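You operate a simulated robot arm through the tools that you are given. There is no shell and no other tool.

You are at the controls of a simulated robot arm. One attempt, no reset.

Task
Put some things from the top of the bench with three drawers away. At the end: the brass bridge handle marked shim from the top of the bench with three drawers is in the drawer marked spares; the steel bolt from the top of the bench with three drawers is in the drawer marked spares; whatever was shut is shut again. Leave all else as you found it, and nothing knocked over (what rides in a drawer may roll over).

The check looks at the end state, three seconds after you hand in, the way a careful person would. Anything else that was tipped, shoved, dropped, spilled or broken makes it a failure.

Robot
A 7-joint arm with a two-finger parallel gripper, fixed in place. Base frame: the origin is at the foot of the arm, x ahead of it, y to its left, z up. Readings come in m, degrees, newtons and seconds.
With the tool pointing down near the work surface it reaches from about 0.24 to 0.68 m from the base axis. Its first joint turns from -66.0 to 66.0 degrees. Payload 2.4 kg.
Tool frame: the origin (TCP) lies between the finger pads and is the grasp point; the fingertips stand 0.03 m ahead of it; z points along the fingers, y is the line along which they close. The gripper opens to 0.094 m. The fingers are 0.028 m wide and 0.01 m thick; the gripper's body (0.05 by 0.096 m) begins 0.055 m behind the TCP.
Orientation is that of the tool frame in the base frame, as [roll, pitch, yaw] about the fixed x, y, z axes, in that order (R = Rz(yaw) Ry(pitch) Rx(roll)). With the fingers straight down and closing along the base's y, the tool's x points along the base's -x, its y along +y and its z along -z.

Tools
- The arm moves only by the tool apply_moves. Its argument "rows" is one flat list of numbers, 7 for each row, row after row: the shift along the tool's x, y, z in m, then the turn, a rotation vector about the tool's x, y, z in degrees, then the finger opening in m, from 0 to 0.094. In form: [tx, ty, tz, ax, ay, az, fingers, tx, ty, tz, ax, ay, az, fingers, ...]. A call has 1 to 20 rows; each row is the pose to reach, as a shift and turn from the pose commanded when the call began, along the tool's axes at that moment. A row lasts 0.2 s, in which the tool goes at most 0.05 m and 8.6 degrees; a call with a longer step from one row to the next is refused whole, and so is a gripper value outside its range. A pose out of reach is approached as far as the arm can. The call stops where the force on the tool passes 40 N (or 10 N more than at its start, if that is more) or the arm is blocked; 0.2 s more then pass. Each finger travels about 0.153 m/s and halts on what it meets, pressing with about 42 N; the grip force reading is that of the motor and also rises with nothing between the fingers. The clock runs only during rows and for 0.2 s after the last one: add rows that repeat a pose to give the fingers time. It gives the time, the measured TCP pose, the force on the tool (base axes), the opening and the grip force at its end, in the units of the frame above (readings bear some noise), with the torque about the TCP (base axes, N m) and any sound that the robot's microphone picked up.
- Cameras (640 x 400 px; columns grow to the right, rows downward): "scene" is fixed at [0.0477, 0.4931, 1.4311]; the picture's right is [-0.56, -0.83, 0.00], its down [-0.55, 0.38, -0.74] and it looks along [0.61, -0.42, -0.67] (base axes); focal length 339 px, centre (320, 200). "wrist" rides on the gripper at [0.076, 0.014, -0.102] in the tool frame; the picture's right is [-0.18, 0.98, 0.00], its down [-0.75, -0.14, -0.64] and it looks along [-0.63, -0.12, 0.77] (tool axes); focal length 243 px, centre (320, 200). There is no depth. A picture from a camera that has moved, and an enlarged one, comes with that camera's place and axes in the base frame and with its lens.
- grab_frame(camera): a new picture of that camera. No time passes.
- close_up(camera, box): a new picture of the part [left, top, right, bottom] of that camera's present view, enlarged. No time passes.
- close_job(): hands the job in; it is judged then, once.

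Places have to be worked out from the pictures, the camera data and where the tool is seen. Open the gripper and draw the arm clear of the work before you hand the job in, unless the task says otherwise.

The tools are called after "Emit:" as name(argument=value, ...) on one line, values as JSON. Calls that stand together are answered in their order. apply_moves: Moves the arm, as the interface text tells. Its arguments: {"type":"object","properties":{"rows":{"type":"array"}},"required":["rows"]} The other tools are called the same way: grab_frame (camera) takes a picture; close_up (camera, box) takes an enlarged picture of a part of a camera's view; close_job () hands the job in.

At the start:

```text
time_s: 0.0
ee_pos: [0.3306, -0.0282, 1.082]
ee_rot: [-179.9, 0.0, 180.0]
wrist_force: [0.5, 0.0, 0.2]
torque: [0.03, 0.0, 0.03]
grip_width: 0.0941
grasp_force: 0.1
```

scene: 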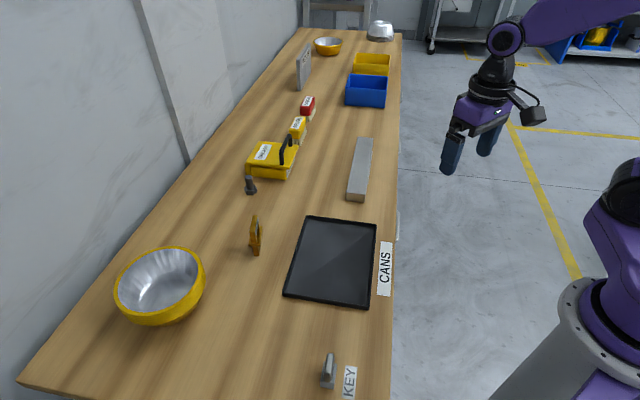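
wrist: 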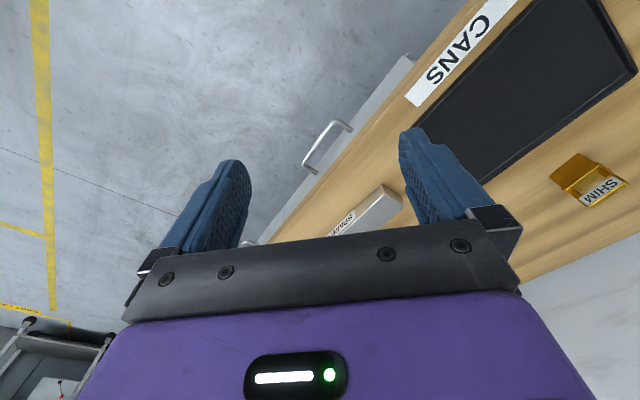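

I'll begin by looking closer at the bench and its objects in the scene camera view and wrist view.

Emit:
close_up(camera="scene", box=[220, 80, 420, 205])

Emit:
close_up(camera="scene", box=[200, 170, 420, 310])

Emit:
close_up(camera="wrist", box=[230, 0, 640, 256])

```text
3.20 times, centred on (320, 142) of scene
camera zoom: at [0.0477, 0.4931, 1.4311], right [-0.56, -0.83, 0.0], down [-0.55, 0.38, -0.74], along [0.61, -0.42, -0.67], focal length 1084 px, centre (320, 384)
```

zoom: 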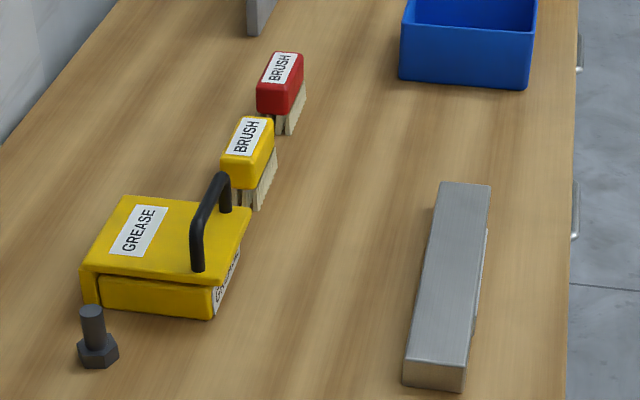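

```text
2.86 times, centred on (310, 240) of scene
camera zoom: at [0.0477, 0.4931, 1.4311], right [-0.56, -0.83, 0.0], down [-0.55, 0.38, -0.74], along [0.61, -0.42, -0.67], focal length 968 px, centre (349, 86)
```

zoom: 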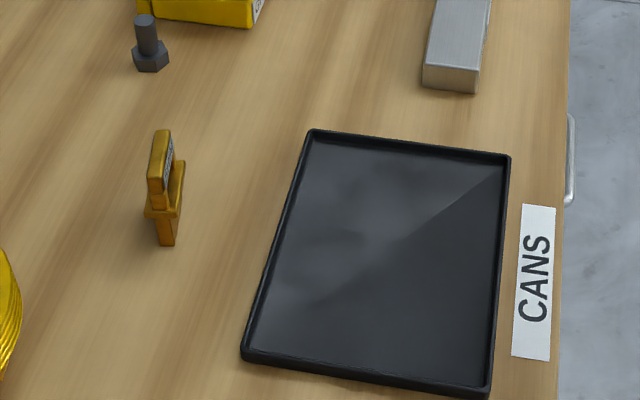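

```text
1.56 times, centred on (435, 128) of wrist
camera zoom: at [0.2519, -0.0152, 1.1836], right [0.18, 0.98, 0.0], down [0.75, -0.14, 0.64], along [0.63, -0.12, -0.77], focal length 379 px, centre (140, 312)
```

zoom: 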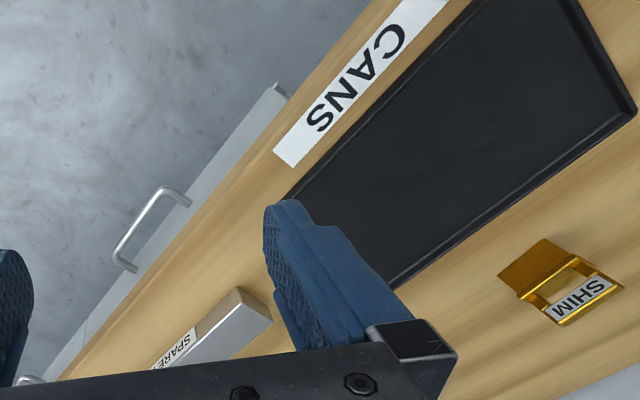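

The bench's front edge seems to run diagonally past the base (about 0.31 m from it, toward +45°), with the top near z≈0.85. The drawer handles are on the front face, so I'll turn the wrist and move right to look at that face and its labels.

Emit:
apply_moves(rows=[0.007, -0.016, 0.004, 0, 0, -8, 0.094, 0.014, -0.033, 0.008, 0, 0, -16, 0.094, 0.021, -0.049, 0.012, 0, 0, -24, 0.094, 0.028, -0.066, 0.016, 0, 0, -32, 0.094, 0.035, -0.082, 0.02, 0, 0, -40, 0.094, 0.042, -0.098, 0.024, 0, 0, -48, 0.094, 0.0486, -0.1148, 0.03, 0, 0, -55, 0.094, 0.0486, -0.1148, 0.03, 0, 0, -55, 0.094])

Emit:
grab_frame(camera="wrist")

Emit:
grab_frame(camera="scene")

```text
time_s: 1.8
ee_pos: [0.279, -0.1433, 1.0516]
ee_rot: [-179.9, 0.0, -125.0]
wrist_force: [0.1, 0.1, -0.3]
torque: [0.02, -0.02, 0.0]
grip_width: 0.094
grasp_force: 0.2
```

```text
taken
camera wrist: at [0.2229, -0.1973, 1.1542], right [-0.7, 0.71, 0.0], down [0.55, 0.54, 0.64], along [0.46, 0.45, -0.77], focal length 243 px, centre (320, 200)
```

wrist: 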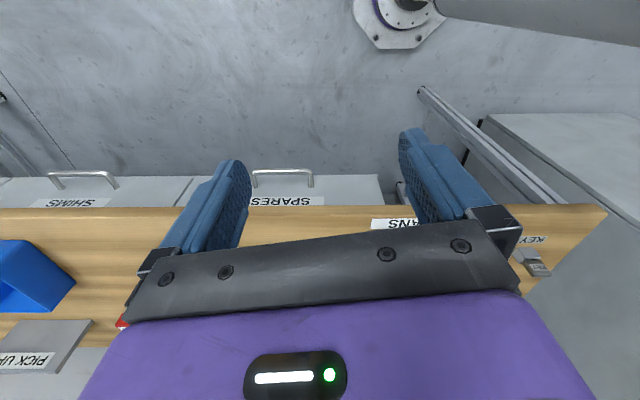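

```text
taken
```

scene: 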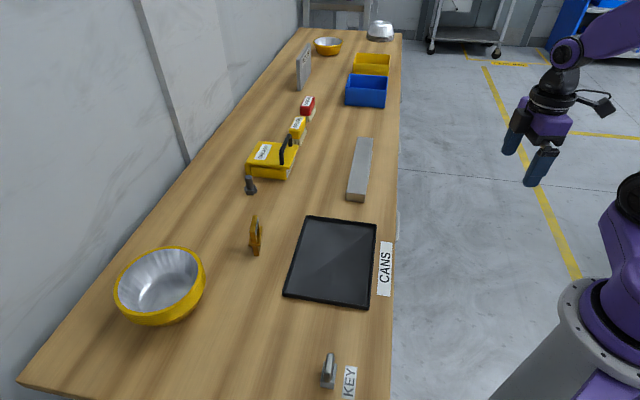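

The wrist view shows the drawers along the front: one marked SHIMS and one marked SPARES, with handles. I'll enlarge this.

Emit:
close_up(camera="wrist", box=[0, 140, 200, 265])

Emit:
close_up(camera="wrist", box=[220, 140, 420, 265])

```text
3.20 times, centred on (100, 202) of wrist
camera zoom: at [0.2229, -0.1973, 1.1542], right [-0.7, 0.71, 0.0], down [0.55, 0.54, 0.64], along [0.46, 0.45, -0.77], focal length 776 px, centre (1024, 192)
```

zoom: 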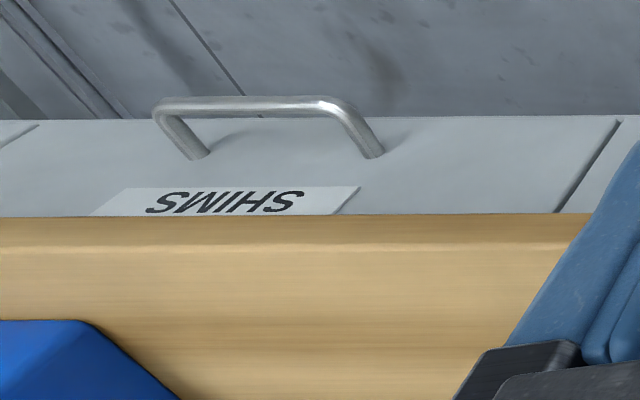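

```text
3.20 times, centred on (320, 202) of wrist
camera zoom: at [0.2229, -0.1973, 1.1542], right [-0.7, 0.71, 0.0], down [0.55, 0.54, 0.64], along [0.46, 0.45, -0.77], focal length 776 px, centre (320, 192)
```

zoom: 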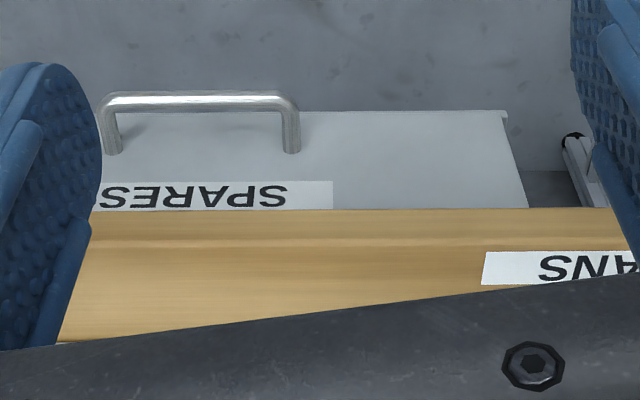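

SPARES is the nearest drawer of the row. Its front spans roughly s≈0.17–0.56 m along the bench at z≈0.72–0.82, and its handle bar is near (0.45,-0.07,0.77). I'll turn the gripper so it closes along the pull direction and move closer, staying in front of the bench.

Emit:
apply_moves(rows=[-0.003, -0.006, 0.0, 0, 0, 8, 0.094, -0.006, -0.012, 0.0, 0, 0, 16, 0.094, -0.009, -0.019, 0.0, 0, 0, 24, 0.094, -0.012, -0.025, 0.01, 0, 0, 32, 0.094, -0.015, -0.031, 0.02, 0, 0, 40, 0.094, -0.018, -0.037, 0.03, 0, 0, 48, 0.094, -0.021, -0.044, 0.04, 0, 0, 56, 0.094, -0.024, -0.05, 0.05, 0, 0, 64, 0.094, -0.027, -0.056, 0.06, 0, 0, 72, 0.094, -0.03, -0.062, 0.07, 0, 0, 80, 0.094, -0.033, -0.069, 0.08, 0, 0, 88, 0.094, -0.036, -0.075, 0.09, 0, 0, 96, 0.094, -0.0387, -0.0811, 0.1, 0, 0, 100, 0.094, -0.0387, -0.0811, 0.1, 0, 0, 100, 0.094])

Emit:
grab_frame(camera="wrist")

Emit:
grab_frame(camera="scene")

```text
time_s: 4.8
ee_pos: [0.3702, -0.1598, 0.9515]
ee_rot: [180.0, 0.0, 134.9]
wrist_force: [1.1, -0.2, 0.0]
torque: [-0.02, 0.04, 0.0]
grip_width: 0.0942
grasp_force: 0.0
```

```text
taken
camera wrist: at [0.3256, -0.0961, 1.0529], right [0.83, 0.56, 0.0], down [0.43, -0.63, 0.64], along [0.36, -0.53, -0.77], focal length 243 px, centre (320, 200)
```

wrist: 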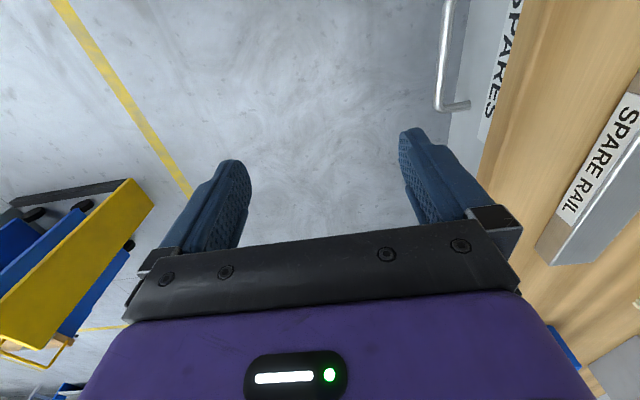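

```text
taken
```

scene: 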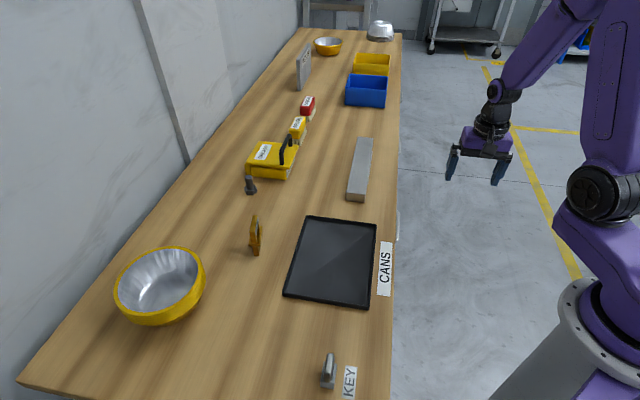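

I want a more exact handle position, so I'll enlarge the current wrist view around the handle, and also the handle in the scene view.

Emit:
close_up(camera="wrist", box=[400, 0, 560, 130])

Emit:
close_up(camera="scene", box=[340, 120, 460, 260])

```text
3.08 times, centred on (480, 65) of wrist
camera zoom: at [0.3256, -0.0961, 1.0529], right [0.83, 0.56, 0.0], down [0.43, -0.63, 0.64], along [0.36, -0.53, -0.77], focal length 746 px, centre (-172, 615)
```

zoom: 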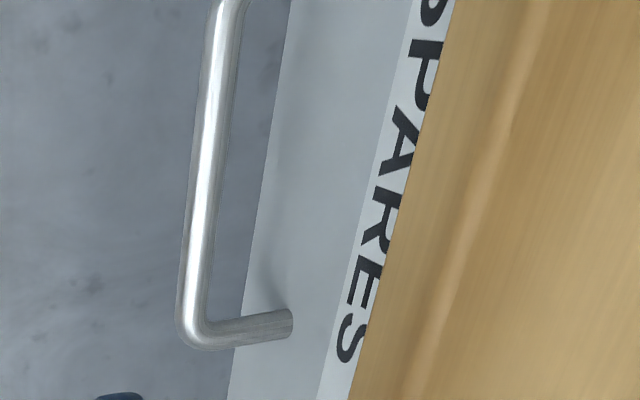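

```text
2.86 times, centred on (400, 190) of scene
camera zoom: at [0.0477, 0.4931, 1.4311], right [-0.56, -0.83, 0.0], down [-0.55, 0.38, -0.74], along [0.61, -0.42, -0.67], focal length 968 px, centre (91, 229)
```

zoom: 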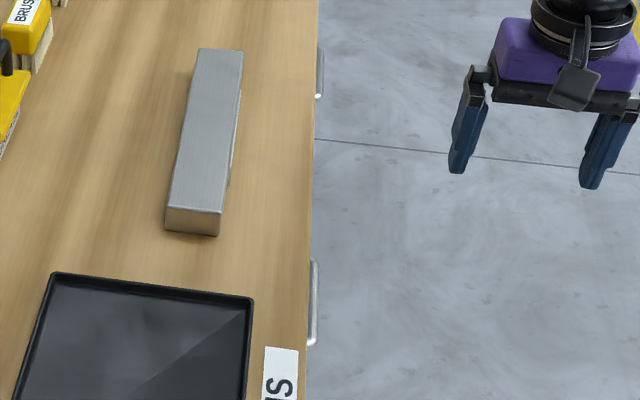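

Triangulating from the two views, the bar is at about d≈0.29 m out along the 45° direction, s≈0.38 along the bench and z≈0.73, with the drawer front recessed to d≈0.337. I'll tilt the tool 40° toward the drawer at a standoff, narrow the fingers, and look again.

Emit:
apply_moves(rows=[-0.001, 0.012, 0.024, -8, 0, 0, 0.08, -0.002, 0.024, 0.048, -16, 0, 0, 0.06, -0.003, 0.036, 0.072, -24, 0, 0, 0.05, -0.004, 0.048, 0.096, -32, 0, 0, 0.042, -0.005, 0.06, 0.12, -40, 0, 0, 0.042, -0.005, 0.06, 0.12, -40, 0, 0, 0.042])

Emit:
grab_frame(camera="wrist")

Emit:
grab_frame(camera="scene")

```text
time_s: 6.2
ee_pos: [0.416, -0.1201, 0.8331]
ee_rot: [139.9, 0.0, 134.9]
wrist_force: [-0.2, 0.4, -0.4]
torque: [-0.01, 0.0, -0.02]
grip_width: 0.042
grasp_force: 0.1
```

```text
taken
camera wrist: at [0.3216, -0.1056, 0.9199], right [0.66, 0.4, 0.63], down [0.16, -0.9, 0.4], along [0.73, -0.16, -0.66], focal length 243 px, centre (320, 200)
```

wrist: 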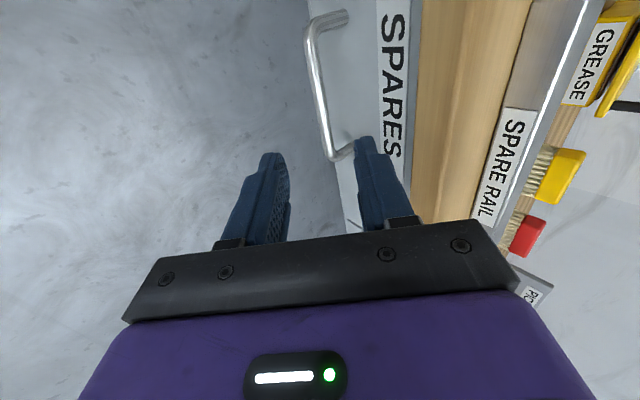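

```text
taken
```

scene: 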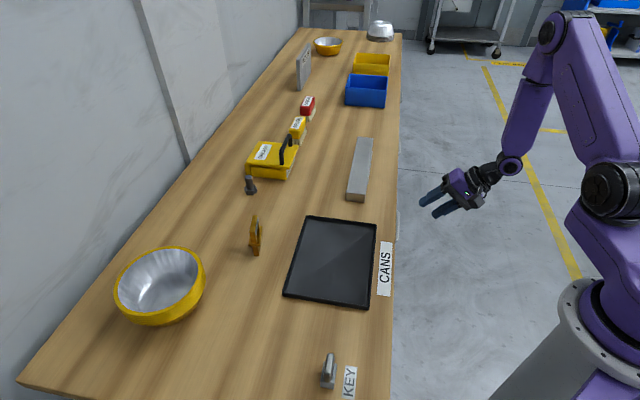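

The fingers now point at the bar, which appears centred between them about 0.12 m ahead along the tool axis. I'll advance most of the way and check the alignment.

Emit:
apply_moves(rows=[0, 0.001, 0.03, 0, 0, 0, 0.042, 0, 0.002, 0.06, 0, 0, 0, 0.042, 0, 0.003, 0.085, 0, 0, 0, 0.042, 0, 0.003, 0.085, 0, 0, 0, 0.042])

Emit:
grab_frame(camera="wrist")

Emit:
close_up(camera="scene", box=[340, 150, 500, 260])

```text
time_s: 7.2
ee_pos: [0.4553, -0.081, 0.7714]
ee_rot: [140.0, 0.0, 134.9]
wrist_force: [0.2, -0.6, 0.5]
torque: [0.0, -0.01, -0.03]
grip_width: 0.042
grasp_force: 0.1
```

```text
taken
camera wrist: at [0.362, -0.0653, 0.8572], right [0.66, 0.4, 0.63], down [0.16, -0.9, 0.4], along [0.73, -0.16, -0.66], focal length 243 px, centre (320, 200)
```

wrist: 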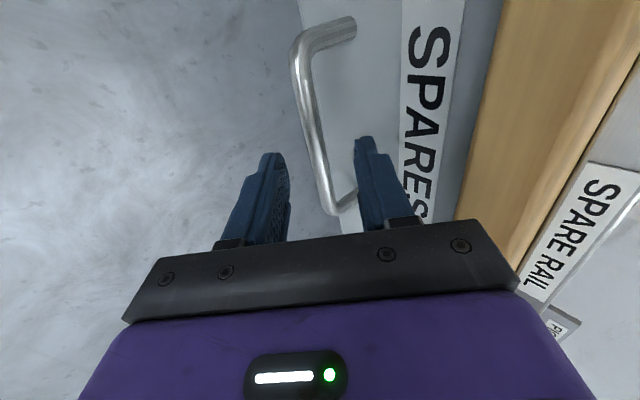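

```text
3.64 times, centred on (420, 205) of scene
camera zoom: at [0.0477, 0.4931, 1.4311], right [-0.56, -0.83, 0.0], down [-0.55, 0.38, -0.74], along [0.61, -0.42, -0.67], focal length 1232 px, centre (-44, 182)
```

zoom: 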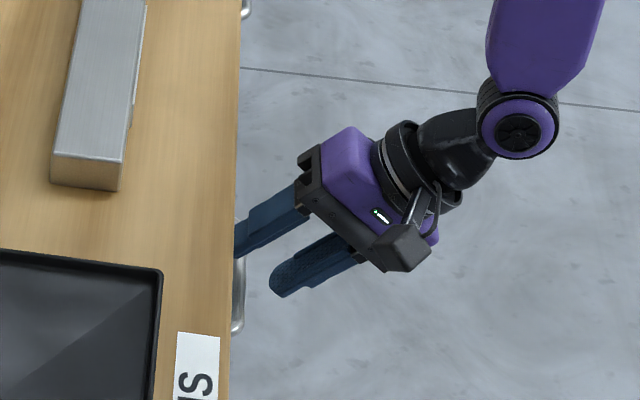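

The bar sits midway between the fingers, roughly 0.045 m ahead of the TCP. I'll advance 0.03 m so the pads straddle it near the tips, then close on it.

Emit:
apply_moves(rows=[0, -0.001, 0.015, 0, 0, 0, 0.042, 0, -0.001, 0.03, 0, 0, 0, 0.042, 0, -0.001, 0.03, 0, 0, 0, 0.042, 0, -0.001, 0.03, 0, 0, 0, 0.02, 0, -0.001, 0.03, 0, 0, 0, 0.0, 0, -0.001, 0.03, 0, 0, 0, 0.0])

Emit:
grab_frame(camera="wrist")

```text
time_s: 8.6
ee_pos: [0.4686, -0.0673, 0.745]
ee_rot: [140.1, 0.0, 135.2]
wrist_force: [0.9, -2.1, -11.8]
torque: [-0.68, -0.55, 0.55]
grip_width: 0.0118
grasp_force: 44.7
```

```text
taken
camera wrist: at [0.3754, -0.0511, 0.8321], right [0.66, 0.4, 0.63], down [0.17, -0.9, 0.4], along [0.73, -0.16, -0.66], focal length 243 px, centre (320, 200)
```

wrist: 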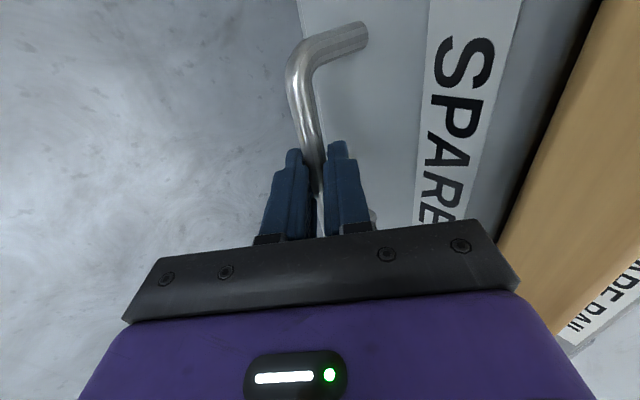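

The grip holds on the bar (11.8 mm, 44.7 N). I'll pull the drawer straight out along the bench normal, slowly at first.

Emit:
apply_moves(rows=[0, -0.0077, -0.0064, 0, 0, 0, 0.0, 0, -0.0153, -0.0129, 0, 0, 0, 0.0, 0, -0.023, -0.0193, 0, 0, 0, 0.0, 0, -0.0306, -0.0257, 0, 0, 0, 0.0, 0, -0.0383, -0.0321, 0, 0, 0, 0.0, 0, -0.0383, -0.0321, 0, 0, 0, 0.0])

Emit:
grab_frame(camera="scene")

```text
time_s: 10.0
ee_pos: [0.4333, -0.103, 0.7455]
ee_rot: [140.3, -0.1, 134.9]
wrist_force: [4.5, -4.7, -39.4]
torque: [-0.96, -0.7, 0.45]
grip_width: 0.0114
grasp_force: 45.0
```

```text
taken
```

scene: 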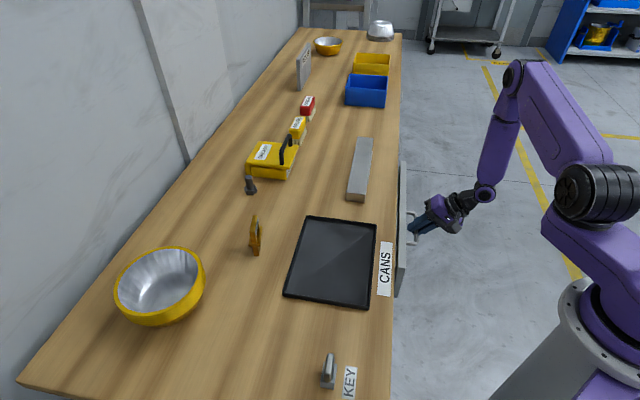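

The drawer slides out (50 mm so far), but there's a vertical load of −39 N on the tool. I'll lower the commanded pose by 2 mm and read the force.

Emit:
apply_moves(rows=[0, -0.0013, 0.0015, 0, 0, 0, 0.0, 0, -0.0013, 0.0015, 0, 0, 0, 0.0])

```text
time_s: 10.6
ee_pos: [0.433, -0.1019, 0.7455]
ee_rot: [139.8, 0.0, 135.2]
wrist_force: [0.1, -3.3, 0.8]
torque: [0.17, 0.3, 1.22]
grip_width: 0.0115
grasp_force: 44.9
```

That relieved the load to about zero. I'll continue the pull another 60 mm with a slight downward correction.

Emit:
apply_moves(rows=[0, -0.0116, -0.0095, 0, 0, 0, 0.0, 0, -0.0232, -0.019, 0, 0, 0, 0.0, 0, -0.0348, -0.0284, 0, 0, 0, 0.0, 0, -0.0465, -0.0379, 0, 0, 0, 0.0, 0, -0.0465, -0.0379, 0, 0, 0, 0.0])

```text
time_s: 11.3
ee_pos: [0.4114, -0.1229, 0.7442]
ee_rot: [139.3, 0.1, 135.2]
wrist_force: [-5.1, 2.1, 4.0]
torque: [-0.72, -0.72, -0.39]
grip_width: 0.0116
grasp_force: 44.7
stopped in row 3: the force on the tool passed its limit at 43 N (the readings are from after the stop); the commanded pose is now the measured one
```

It stopped on a 43 N transient and the load is small again. I'll continue more slowly, using the measured tilt for the horizontal direction.

Emit:
apply_moves(rows=[0, -0.0061, -0.0052, 0, 0, 0, 0.0, 0, -0.0121, -0.0104, 0, 0, 0, 0.0, 0, -0.0182, -0.0156, 0, 0, 0, 0.0, 0, -0.0243, -0.0209, 0, 0, 0, 0.0, 0, -0.0243, -0.0209, 0, 0, 0, 0.0])

```text
time_s: 12.5
ee_pos: [0.3892, -0.1464, 0.7457]
ee_rot: [139.7, 0.1, 135.1]
wrist_force: [1.6, 0.3, -12.6]
torque: [-0.19, -0.05, 0.72]
grip_width: 0.0117
grasp_force: 45.0
```

It's going smoothly; the opening is about 0.11 m. I'll continue 64 mm more with a slight downward bias.

Emit:
apply_moves(rows=[0, -0.0063, -0.0048, 0, 0, 0, 0.0, 0, -0.0124, -0.0099, 0, 0, 0, 0.0, 0, -0.0186, -0.015, 0, 0, 0, 0.0, 0, -0.0248, -0.0201, 0, 0, 0, 0.0, 0, -0.031, -0.0252, 0, 0, 0, 0.0, 0, -0.0372, -0.0303, 0, 0, 0, 0.0, 0, -0.0434, -0.0354, 0, 0, 0, 0.0, 0, -0.0496, -0.0405, 0, 0, 0, 0.0, 0, -0.0496, -0.0405, 0, 0, 0, 0.0])

Emit:
grab_frame(camera="scene")

Emit:
grab_frame(camera="wrist")

```text
time_s: 13.9
ee_pos: [0.3565, -0.1776, 0.7455]
ee_rot: [139.1, 0.1, 135.2]
wrist_force: [-5.2, 1.8, 4.9]
torque: [-0.67, -0.64, -0.25]
grip_width: 0.012
grasp_force: 44.9
stopped in row 6: the force on the tool passed its limit at 43 N (the readings are from after the stop); the commanded pose is now the measured one
```

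```text
taken
```

scene: 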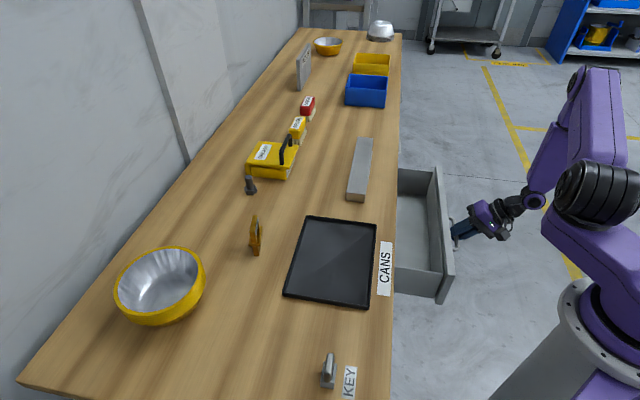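

```text
taken
camera wrist: at [0.2614, -0.1649, 0.8308], right [0.65, 0.4, 0.64], down [0.16, -0.9, 0.4], along [0.74, -0.15, -0.65], focal length 243 px, centre (320, 200)
```

wrist: 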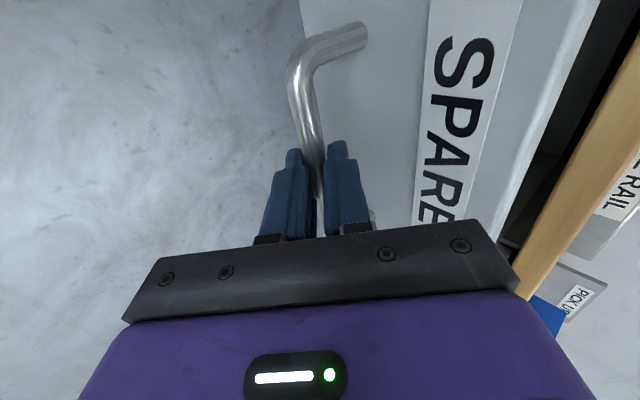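

The drawer is open about 0.157 m and looks empty. I'll pull a further ~45 mm gently to get more access.

Emit:
apply_moves(rows=[0, -0.0045, -0.0039, 0, 0, 0, 0.0, 0, -0.0091, -0.0079, 0, 0, 0, 0.0, 0, -0.0136, -0.0118, 0, 0, 0, 0.0, 0, -0.0181, -0.0157, 0, 0, 0, 0.0, 0, -0.0227, -0.0196, 0, 0, 0, 0.0, 0, -0.0272, -0.0236, 0, 0, 0, 0.0, 0, -0.0272, -0.0236, 0, 0, 0, 0.0])

```text
time_s: 15.5
ee_pos: [0.3308, -0.2024, 0.7453]
ee_rot: [138.8, 0.3, 135.2]
wrist_force: [1.0, 1.7, 27.4]
torque: [0.49, 0.14, 0.82]
grip_width: 0.0117
grasp_force: 45.0
```

The drawer is now open about 0.19 m. I'll relieve the vertical load (+27 N → raise ~1.3 mm), then open the fingers and back off along the tool axis.

Emit:
apply_moves(rows=[0, 0.0008, -0.001, 0, 0, 0, 0.0, 0, 0.0008, -0.001, 0, 0, 0, 0.02, 0, 0.0008, -0.001, 0, 0, 0, 0.042, 0, 0.0008, -0.001, 0, 0, 0, 0.042])

```text
time_s: 16.5
ee_pos: [0.3305, -0.2031, 0.7456]
ee_rot: [139.1, 0.2, 135.2]
wrist_force: [0.3, 1.0, -0.7]
torque: [0.01, 0.07, 0.0]
grip_width: 0.0419
grasp_force: 0.1
```

The handle is released. I'll back away along the tool axis and then go up.

Emit:
apply_moves(rows=[0, 0, -0.02, 0, 0, 0, 0.042, 0, 0, -0.05, 0, 0, 0, 0.042, 0, 0, -0.08, 0, 0, 0, 0.042, 0, 0.02, -0.103, 0, 0, 0, 0.042, 0, 0.045, -0.132, 0, 0, 0, 0.042, 0, 0.07, -0.161, 0, 0, 0, 0.042, 0, 0.095, -0.19, 8, 0, 0, 0.06, 0, 0.12, -0.21, 16, 0, 0, 0.06, 0, 0.14, -0.23, 24, 0, 0, 0.06, 0, 0.16, -0.25, 32, 0, 0, 0.06, 0, 0.18, -0.27, 40, 0, 0, 0.06, 0, 0.18, -0.27, 40, 0, 0, 0.06])

Emit:
grab_frame(camera="scene")

Emit:
grab_frame(camera="wrist")

```text
time_s: 19.1
ee_pos: [0.3007, -0.2342, 1.0679]
ee_rot: [179.2, 0.2, 135.2]
wrist_force: [0.4, 0.4, 0.6]
torque: [-0.01, -0.01, 0.01]
grip_width: 0.0599
grasp_force: 0.2
```

```text
taken
```

scene: 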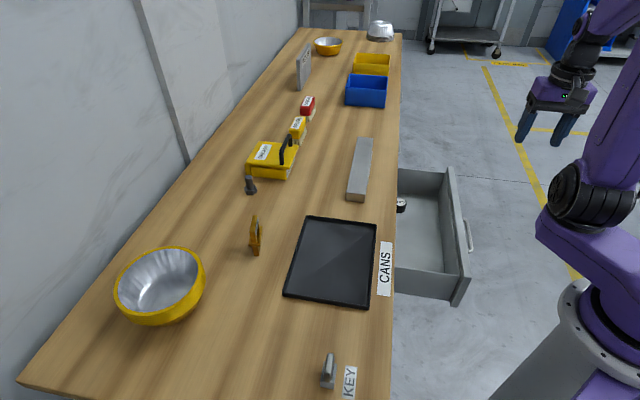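

```text
taken
camera wrist: at [0.2549, -0.1709, 1.1702], right [0.82, 0.57, 0.01], down [0.43, -0.64, 0.64], along [0.37, -0.52, -0.77], focal length 243 px, centre (320, 200)
```

wrist: 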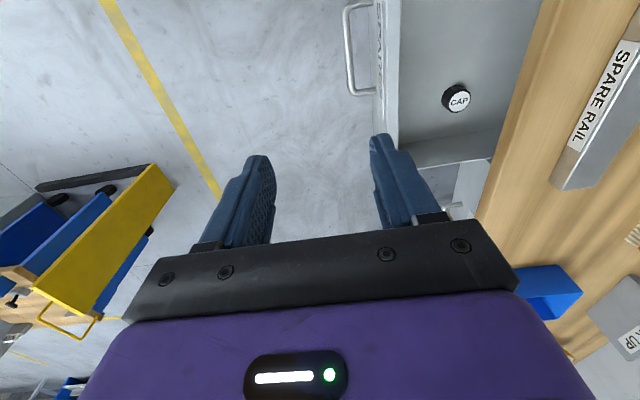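

A black CAP already sits in the drawer at about s≈0.49, so I'll keep to the near end (s≈0.25–0.4). Next I'll move over to the brass SHIM handle, keeping high, and turn the camera to look at it.

Emit:
apply_moves(rows=[0.0214, 0.0356, -0.0025, 0, 0, -6.6, 0.08, 0.0428, 0.0713, -0.005, 0, 0, -13.2, 0.094, 0.0641, 0.1069, -0.0075, 0, 0, -19.8, 0.094, 0.0855, 0.1426, -0.01, 0, 0, -26.4, 0.094, 0.1069, 0.1782, -0.0125, 0, 0, -33, 0.094, 0.1283, 0.2139, -0.015, 0, 0, -39.6, 0.094, 0.1496, 0.2495, -0.0175, 0, 0, -46.2, 0.094, 0.171, 0.2851, -0.02, 0, 0, -52.8, 0.094, 0.1924, 0.3208, -0.0225, 0, 0, -59.4, 0.094, 0.2138, 0.3564, -0.025, 0, 0, -66, 0.094, 0.2351, 0.3921, -0.0275, 0, 0, -72.6, 0.094, 0.2565, 0.4277, -0.03, 0, 0, -79, 0.094, 0.2565, 0.4277, -0.03, 0, 0, -79, 0.094])

Emit:
grab_frame(camera="wrist")

Emit:
grab_frame(camera="scene")

```text
time_s: 21.9
ee_pos: [0.4213, 0.2525, 1.1023]
ee_rot: [-180.0, 0.9, -145.7]
wrist_force: [0.1, -0.5, -0.7]
torque: [-0.01, 0.04, -0.02]
grip_width: 0.0943
grasp_force: 0.1
```

```text
taken
camera wrist: at [0.3484, 0.2196, 1.2032], right [-0.4, 0.92, 0.0], down [0.69, 0.3, 0.65], along [0.6, 0.26, -0.76], focal length 243 px, centre (320, 200)
```

wrist: 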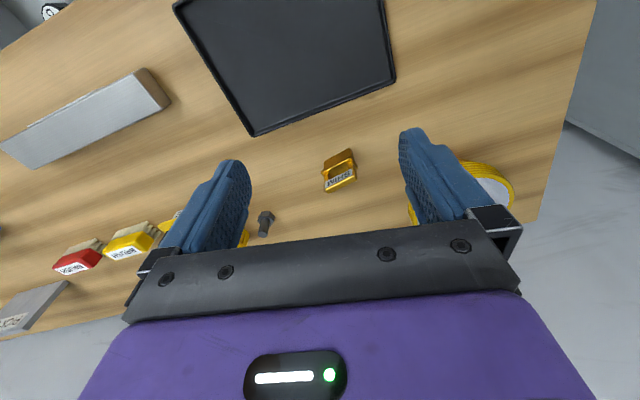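

```text
taken
```

scene: 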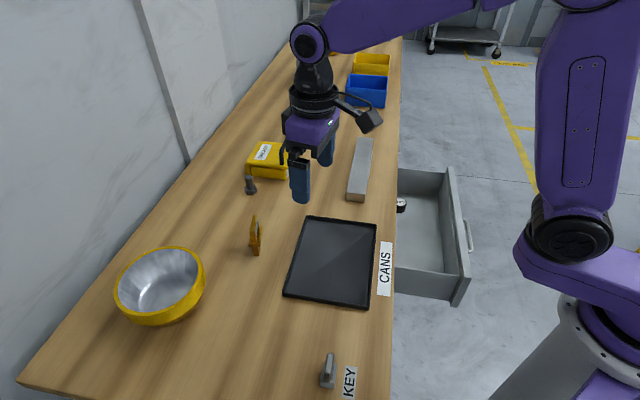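

Both the SHIM handle and the bolt are visible from here. I'll enlarge them for shape and position.

Emit:
close_up(camera="wrist", box=[290, 130, 390, 205])

Emit:
close_up(camera="wrist", box=[230, 180, 310, 250])

Emit:
close_up(camera="scene", box=[220, 160, 300, 270])

```text
5.33 times, centred on (340, 168) of wrist
camera zoom: at [0.3484, 0.2196, 1.2032], right [-0.4, 0.92, 0.0], down [0.69, 0.3, 0.65], along [0.6, 0.26, -0.76], focal length 1294 px, centre (213, 373)
```

zoom: 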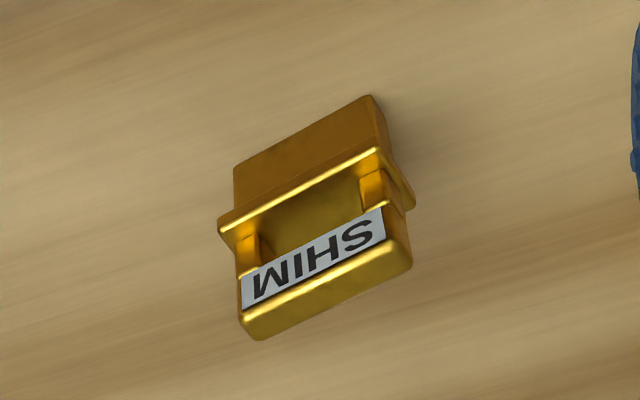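

```text
5.71 times, centred on (270, 215) of wrist
camera zoom: at [0.3484, 0.2196, 1.2032], right [-0.4, 0.92, 0.0], down [0.69, 0.3, 0.65], along [0.6, 0.26, -0.76], focal length 1386 px, centre (606, 114)
```

zoom: 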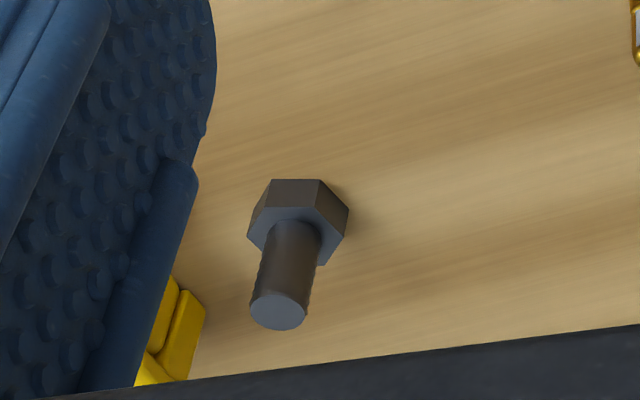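

```text
3.64 times, centred on (260, 215) of scene
camera zoom: at [0.0477, 0.4931, 1.4311], right [-0.56, -0.83, 0.0], down [-0.55, 0.38, -0.74], along [0.61, -0.42, -0.67], focal length 1232 px, centre (538, 146)
```

zoom: 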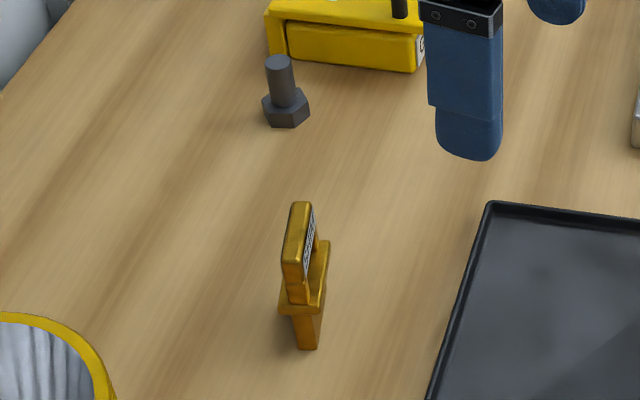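

The SHIM handle stands on its lower block centred near (0.531, 0.335), with its long axis at ~145° and about 72 mm tall. Its top bar is ~18 mm thick at z≈0.90–0.92. The bolt is at about (0.70, 0.26). I'll move above the SHIM handle with the fingers set to close across its thickness.

Emit:
apply_moves(rows=[-0.0152, 0.0007, 0.005, 0, 0, 7.66, 0.07, -0.0305, 0.0014, 0.01, 0, 0, 15.3, 0.06, -0.0457, 0.0021, 0.018, 0, 0, 23, 0.06, -0.0609, 0.0028, 0.027, 0, 0, 30.6, 0.06, -0.0762, 0.0035, 0.036, 0, 0, 38.3, 0.06, -0.0914, 0.0042, 0.045, 0, 0, 46, 0.06, -0.1066, 0.0049, 0.054, 0, 0, 53.6, 0.06, -0.1219, 0.0056, 0.063, 0, 0, 61.3, 0.06, -0.1371, 0.0063, 0.072, 0, 0, 68.9, 0.06, -0.1371, 0.0063, 0.072, 0, 0, 68.9, 0.06])

Emit:
grab_frame(camera="wrist")

Emit:
close_up(camera="scene", box=[200, 120, 360, 270])

```text
time_s: 24.1
ee_pos: [0.531, 0.3332, 1.0341]
ee_rot: [179.2, 0.3, 145.2]
wrist_force: [-0.9, -1.1, -0.3]
torque: [0.02, -0.01, -0.03]
grip_width: 0.0604
grasp_force: 0.0
```

```text
taken
camera wrist: at [0.4747, 0.3874, 1.136], right [0.71, 0.7, 0.02], down [0.53, -0.55, 0.64], along [0.46, -0.45, -0.76], focal length 243 px, centre (320, 200)
```

wrist: 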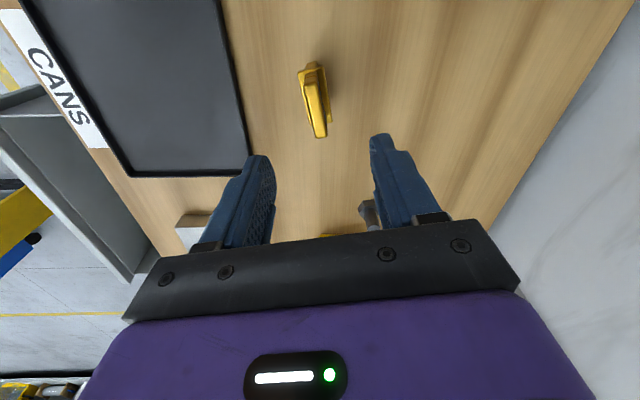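

```text
2.67 times, centred on (280, 195) of scene
camera zoom: at [0.0477, 0.4931, 1.4311], right [-0.56, -0.83, 0.0], down [-0.55, 0.38, -0.74], along [0.61, -0.42, -0.67], focal length 904 px, centre (427, 213)
```

zoom: 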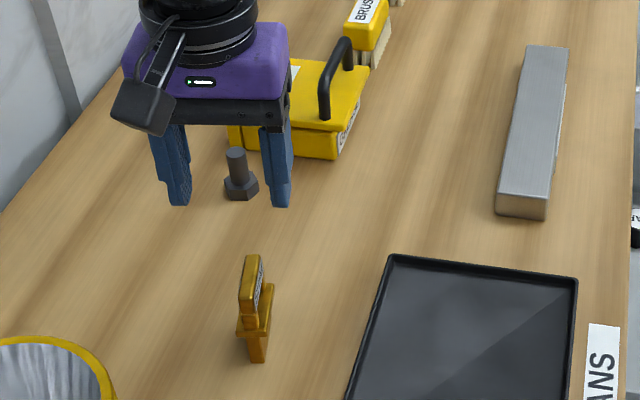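

Emit:
close_up(camera="wrist", box=[260, 40, 380, 150])

```text
3.64 times, centred on (320, 95) of wrist
camera zoom: at [0.4747, 0.3874, 1.136], right [0.71, 0.7, 0.02], down [0.53, -0.55, 0.64], along [0.46, -0.45, -0.76], focal length 882 px, centre (320, 582)
```

zoom: 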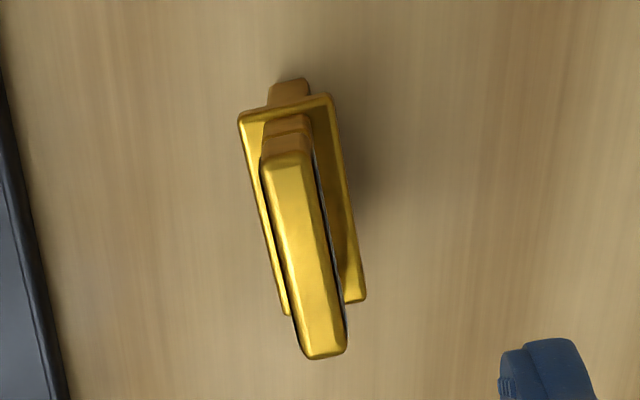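

The bar is aligned with the tool (offset about 3 mm in y, direction within half a degree). I'll correct the small tilt and descend so the fingertips straddle the top bar just above the flange.

Emit:
apply_moves(rows=[0, -0.001, 0.027, 0.4, 0.15, 0, 0.06, 0, -0.002, 0.054, 0.8, 0.3, 0, 0.05, 0, -0.003, 0.08, 0.8, 0.3, 0, 0.045, 0, -0.003, 0.1, 0.8, 0.3, 0, 0.045, 0, -0.003, 0.109, 0.8, 0.3, 0, 0.045, 0, -0.003, 0.109, 0.8, 0.3, 0, 0.045])

Emit:
close_up(camera="wrist", box=[220, 100, 440, 245])

Emit:
close_up(camera="scene", box=[200, 160, 320, 270])

```text
time_s: 25.5
ee_pos: [0.5306, 0.3308, 0.9257]
ee_rot: [179.9, 0.1, 145.3]
wrist_force: [0.4, 0.7, -0.6]
torque: [0.0, 0.02, 0.0]
grip_width: 0.0447
grasp_force: 0.0
```

```text
2.76 times, centred on (330, 172) of wrist
camera zoom: at [0.4744, 0.3857, 1.0277], right [0.71, 0.7, 0.0], down [0.54, -0.55, 0.64], along [0.45, -0.46, -0.77], focal length 669 px, centre (292, 276)
```

zoom: 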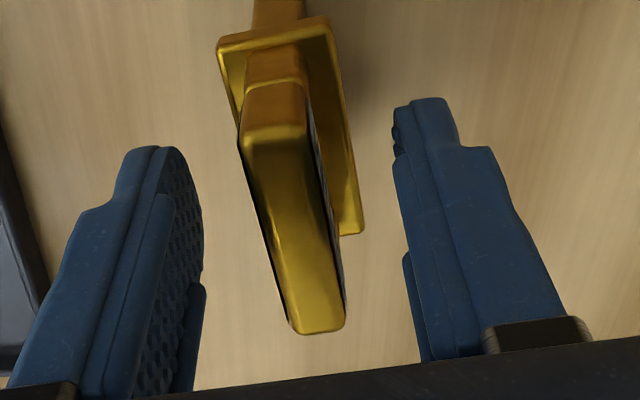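

```text
3.64 times, centred on (260, 215) of scene
camera zoom: at [0.0477, 0.4931, 1.4311], right [-0.56, -0.83, 0.0], down [-0.55, 0.38, -0.74], along [0.61, -0.42, -0.67], focal length 1232 px, centre (538, 146)
```

zoom: 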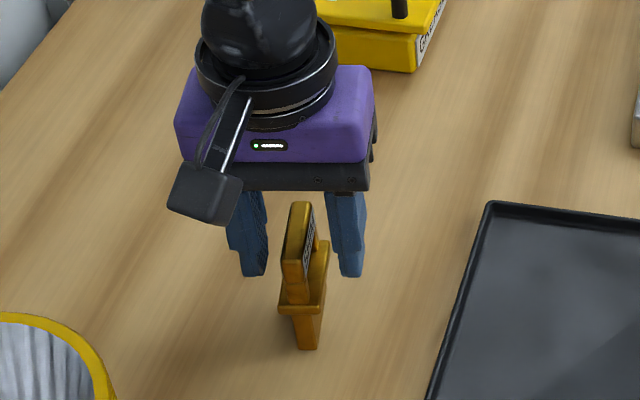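

The bar sits centred between the fingers with the tips just above the flange. I'll close on it.

Emit:
apply_moves(rows=[0, 0.001, 0, 0, 0, 0, 0.03, 0, 0.001, 0, 0, 0, 0, 0.018, 0, 0.001, 0, 0, 0, 0, 0.0, 0, 0.001, 0, 0, 0, 0, 0.0])

Emit:
close_up(camera="wrist", box=[220, 100, 440, 245])

```text
time_s: 26.5
ee_pos: [0.5289, 0.3325, 0.9257]
ee_rot: [179.8, 0.1, 145.3]
wrist_force: [0.3, 0.2, -0.3]
torque: [0.04, 0.06, 0.0]
grip_width: 0.0161
grasp_force: 42.5
```

```text
2.76 times, centred on (330, 172) of wrist
camera zoom: at [0.4749, 0.3872, 1.0278], right [0.71, 0.7, 0.0], down [0.54, -0.55, 0.64], along [0.45, -0.46, -0.77], focal length 669 px, centre (292, 276)
```

zoom: 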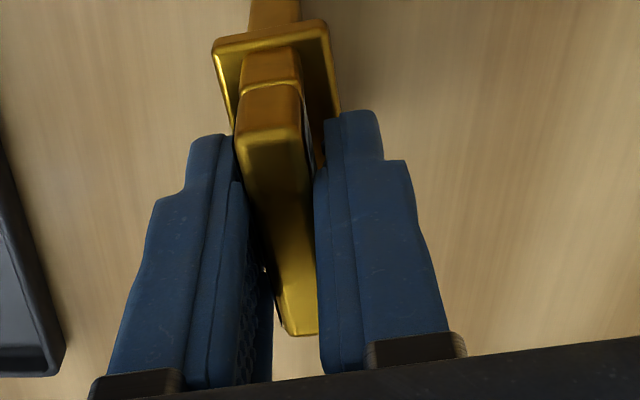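

It's held at 16 mm width with 42 N. I'll lift straight up and check the result.

Emit:
apply_moves(rows=[0, 0, -0.01, 0, 0, 0, 0.0, 0, 0, -0.03, 0, 0, 0, 0.0, 0, 0, -0.06, 0, 0, 0, 0.0, 0, 0, -0.09, 0, 0, 0, 0.0, 0, 0, -0.12, 0, 0, 0, 0.0, 0, 0, -0.15, 0, 0, 0, 0.0, 0, 0, -0.15, 0, 0, 0, 0.0])

Emit:
grab_frame(camera="wrist")

Emit:
grab_frame(camera="scene")

```text
time_s: 28.1
ee_pos: [0.5344, 0.3326, 1.0753]
ee_rot: [-179.9, 0.0, 145.3]
wrist_force: [-0.1, 0.8, -3.3]
torque: [-0.01, 0.01, 0.01]
grip_width: 0.0164
grasp_force: 41.4
```

```text
taken
camera wrist: at [0.478, 0.3872, 1.1777], right [0.71, 0.7, 0.0], down [0.54, -0.55, 0.64], along [0.45, -0.46, -0.77], focal length 243 px, centre (320, 200)
```

wrist: 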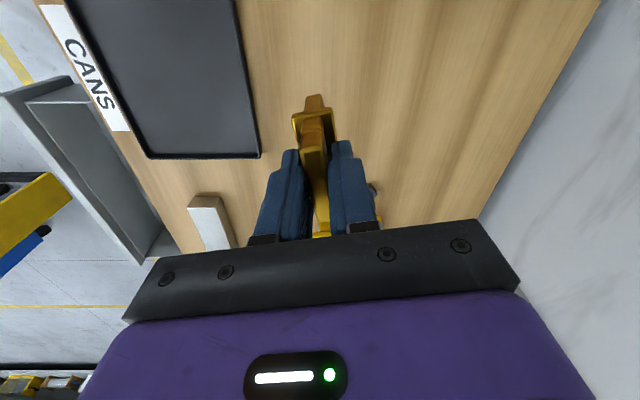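

```text
taken
```

scene: 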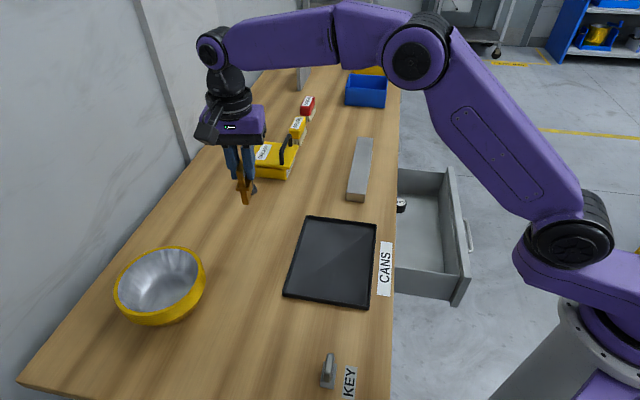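

The handle is lifted cleanly. Now I'll examine the open drawer's geometry in the scene view to choose a place spot.

Emit:
close_up(camera="scene", box=[380, 150, 500, 320])

```text
2.35 times, centred on (440, 235) of scene
camera zoom: at [0.0478, 0.4931, 1.4311], right [-0.56, -0.83, 0.0], down [-0.55, 0.38, -0.74], along [0.61, -0.42, -0.67], focal length 797 px, centre (38, 118)
```

zoom: 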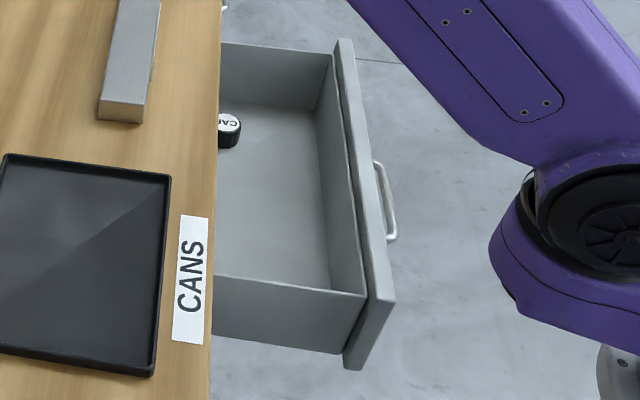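

The drawer box is about 0.10 m deep inside (floor z≈0.70, walls to ≈0.80), with clear space between the panel (d≈0.16) and the bench edge (d≈0.308). I'll carry the handle at height to above d≈0.235, s≈0.28.

Emit:
apply_moves(rows=[-0.0068, -0.0396, 0, 0, 0, 1.03, 0.0, -0.0135, -0.0793, 0, 0, 0, 2.06, 0.0, -0.0203, -0.119, 0, 0, 0, 3.09, 0.0, -0.027, -0.1586, 0, 0, 0, 4.12, 0.0, -0.0338, -0.1983, 0, 0, 0, 5.15, 0.0, -0.0405, -0.2379, 0, 0, 0, 6.18, 0.0, -0.0473, -0.2776, 0, 0, 0, 7.21, 0.0, -0.054, -0.3172, 0, 0, 0, 8.24, 0.0, -0.0608, -0.3569, 0, 0, 0, 9.27, 0.0, -0.0675, -0.3965, 0, 0, 0, 10.3, 0.0, -0.0675, -0.3965, 0.04, 0, 0, 10.3, 0.0, -0.0675, -0.3965, 0.08, 0, 0, 10.3, 0.0, -0.0675, -0.3965, 0.12, 0, 0, 10.3, 0.0, -0.0675, -0.3965, 0.12, 0, 0, 10.3, 0.0])

Emit:
grab_frame(camera="wrist")

Emit:
grab_frame(camera="scene")

```text
time_s: 31.1
ee_pos: [0.3592, -0.0325, 0.9526]
ee_rot: [179.9, 0.0, 135.0]
wrist_force: [-1.1, -0.3, -2.4]
torque: [0.03, 0.0, 0.02]
grip_width: 0.0162
grasp_force: 41.9
```

```text
taken
camera wrist: at [0.3139, 0.0312, 1.054], right [0.82, 0.57, 0.0], down [0.43, -0.63, 0.64], along [0.36, -0.53, -0.77], focal length 243 px, centre (320, 200)
```

wrist: 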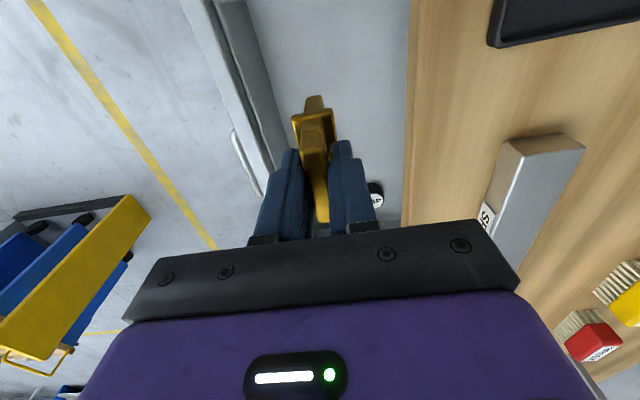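

```text
taken
```

scene: 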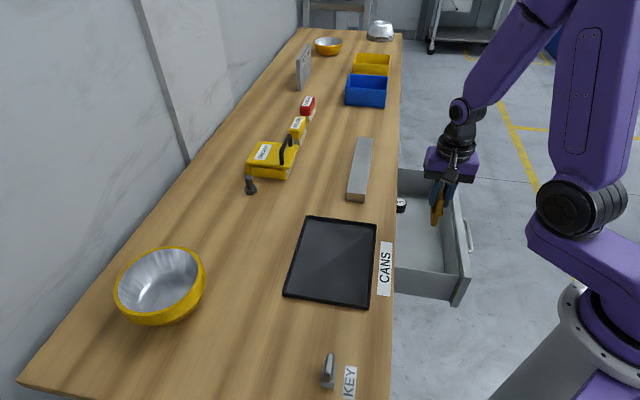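

I'll zoom in on the wrist view to verify the clearance of the held handle to the drawer's front panel and the bench edge.

Emit:
close_up(camera="wrist", box=[170, 0, 430, 180])

```text
2.22 times, centred on (300, 90) of wrist
camera zoom: at [0.3139, 0.0312, 1.054], right [0.82, 0.57, 0.0], down [0.43, -0.63, 0.64], along [0.36, -0.53, -0.77], focal length 539 px, centre (364, 444)
```

zoom: 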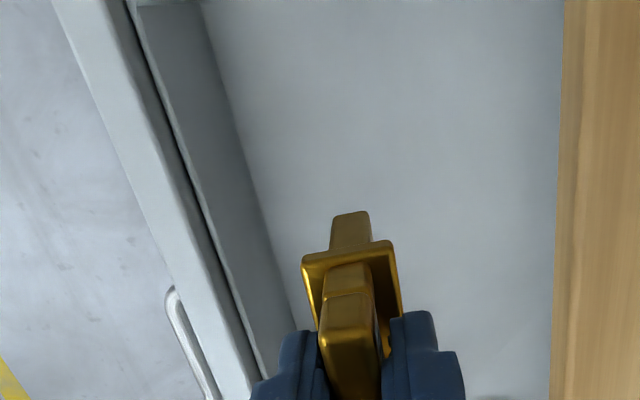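

The clearance is about 50 mm on both sides, and the floor is estimated at z≈0.71. I'll descend to just above it.

Emit:
apply_moves(rows=[0, 0, 0.035, 0, 0, 0, 0.0, 0, 0, 0.07, 0, 0, 0, 0.0, 0, 0, 0.1, 0, 0, 0, 0.0, 0, 0, 0.125, 0, 0, 0, 0.0, 0, 0, 0.145, 0, 0, 0, 0.0, 0, 0, 0.145, 0, 0, 0, 0.0])

Emit:
grab_frame(camera="scene")

Emit:
grab_frame(camera="wrist")

```text
time_s: 32.5
ee_pos: [0.3635, -0.0294, 0.81]
ee_rot: [179.9, 0.1, 135.0]
wrist_force: [0.4, -0.6, -3.1]
torque: [0.04, 0.04, 0.03]
grip_width: 0.0161
grasp_force: 41.8
```

```text
taken
```

scene: 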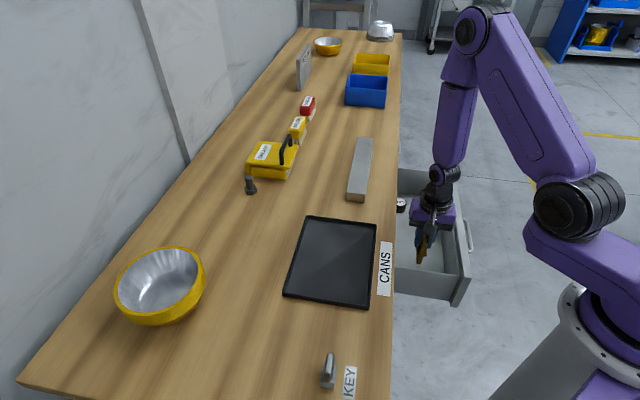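

```text
taken
camera wrist: at [0.3187, 0.034, 0.9125], right [0.83, 0.56, 0.0], down [0.43, -0.63, 0.64], along [0.36, -0.53, -0.77], focal length 243 px, centre (320, 200)
```

wrist: 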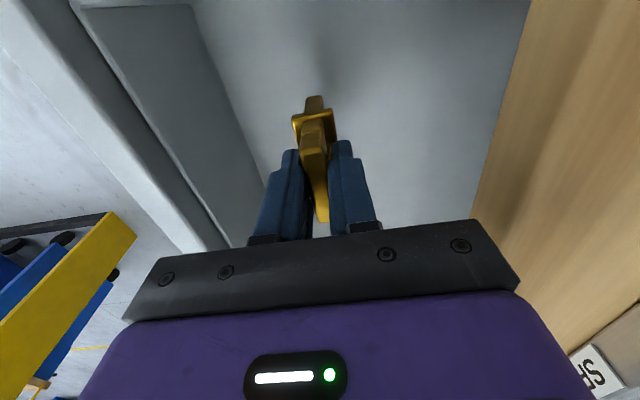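

No contact yet. I'll lower in small steps until the handle's foot touches the drawer floor.

Emit:
apply_moves(rows=[0, 0, 0.004, 0, 0, 0, 0.0, 0, 0, 0.008, 0, 0, 0, 0.0, 0, 0, 0.011, 0, 0, 0, 0.0, 0, 0, 0.014, 0, 0, 0, 0.0, 0, 0, 0.016, 0, 0, 0, 0.0, 0, 0, 0.018, 0, 0, 0, 0.0])

```text
time_s: 33.9
ee_pos: [0.3633, -0.0304, 0.7927]
ee_rot: [179.9, 0.1, 135.0]
wrist_force: [-0.2, 0.4, -2.8]
torque: [0.01, -0.01, 0.02]
grip_width: 0.0162
grasp_force: 42.1
```

There's still no contact (foot at about z≈0.717), so I'll keep lowering gently.

Emit:
apply_moves(rows=[0, 0, 0.002, 0, 0, 0, 0.0, 0, 0, 0.004, 0, 0, 0, 0.0, 0, 0, 0.006, 0, 0, 0, 0.0, 0, 0, 0.008, 0, 0, 0, 0.0, 0, 0, 0.01, 0, 0, 0, 0.0])

```text
time_s: 35.1
ee_pos: [0.3612, -0.0305, 0.7809]
ee_rot: [179.9, 0.0, 135.0]
wrist_force: [0.8, -0.6, -3.8]
torque: [0.0, 0.01, -0.04]
grip_width: 0.016
grasp_force: 42.1
```

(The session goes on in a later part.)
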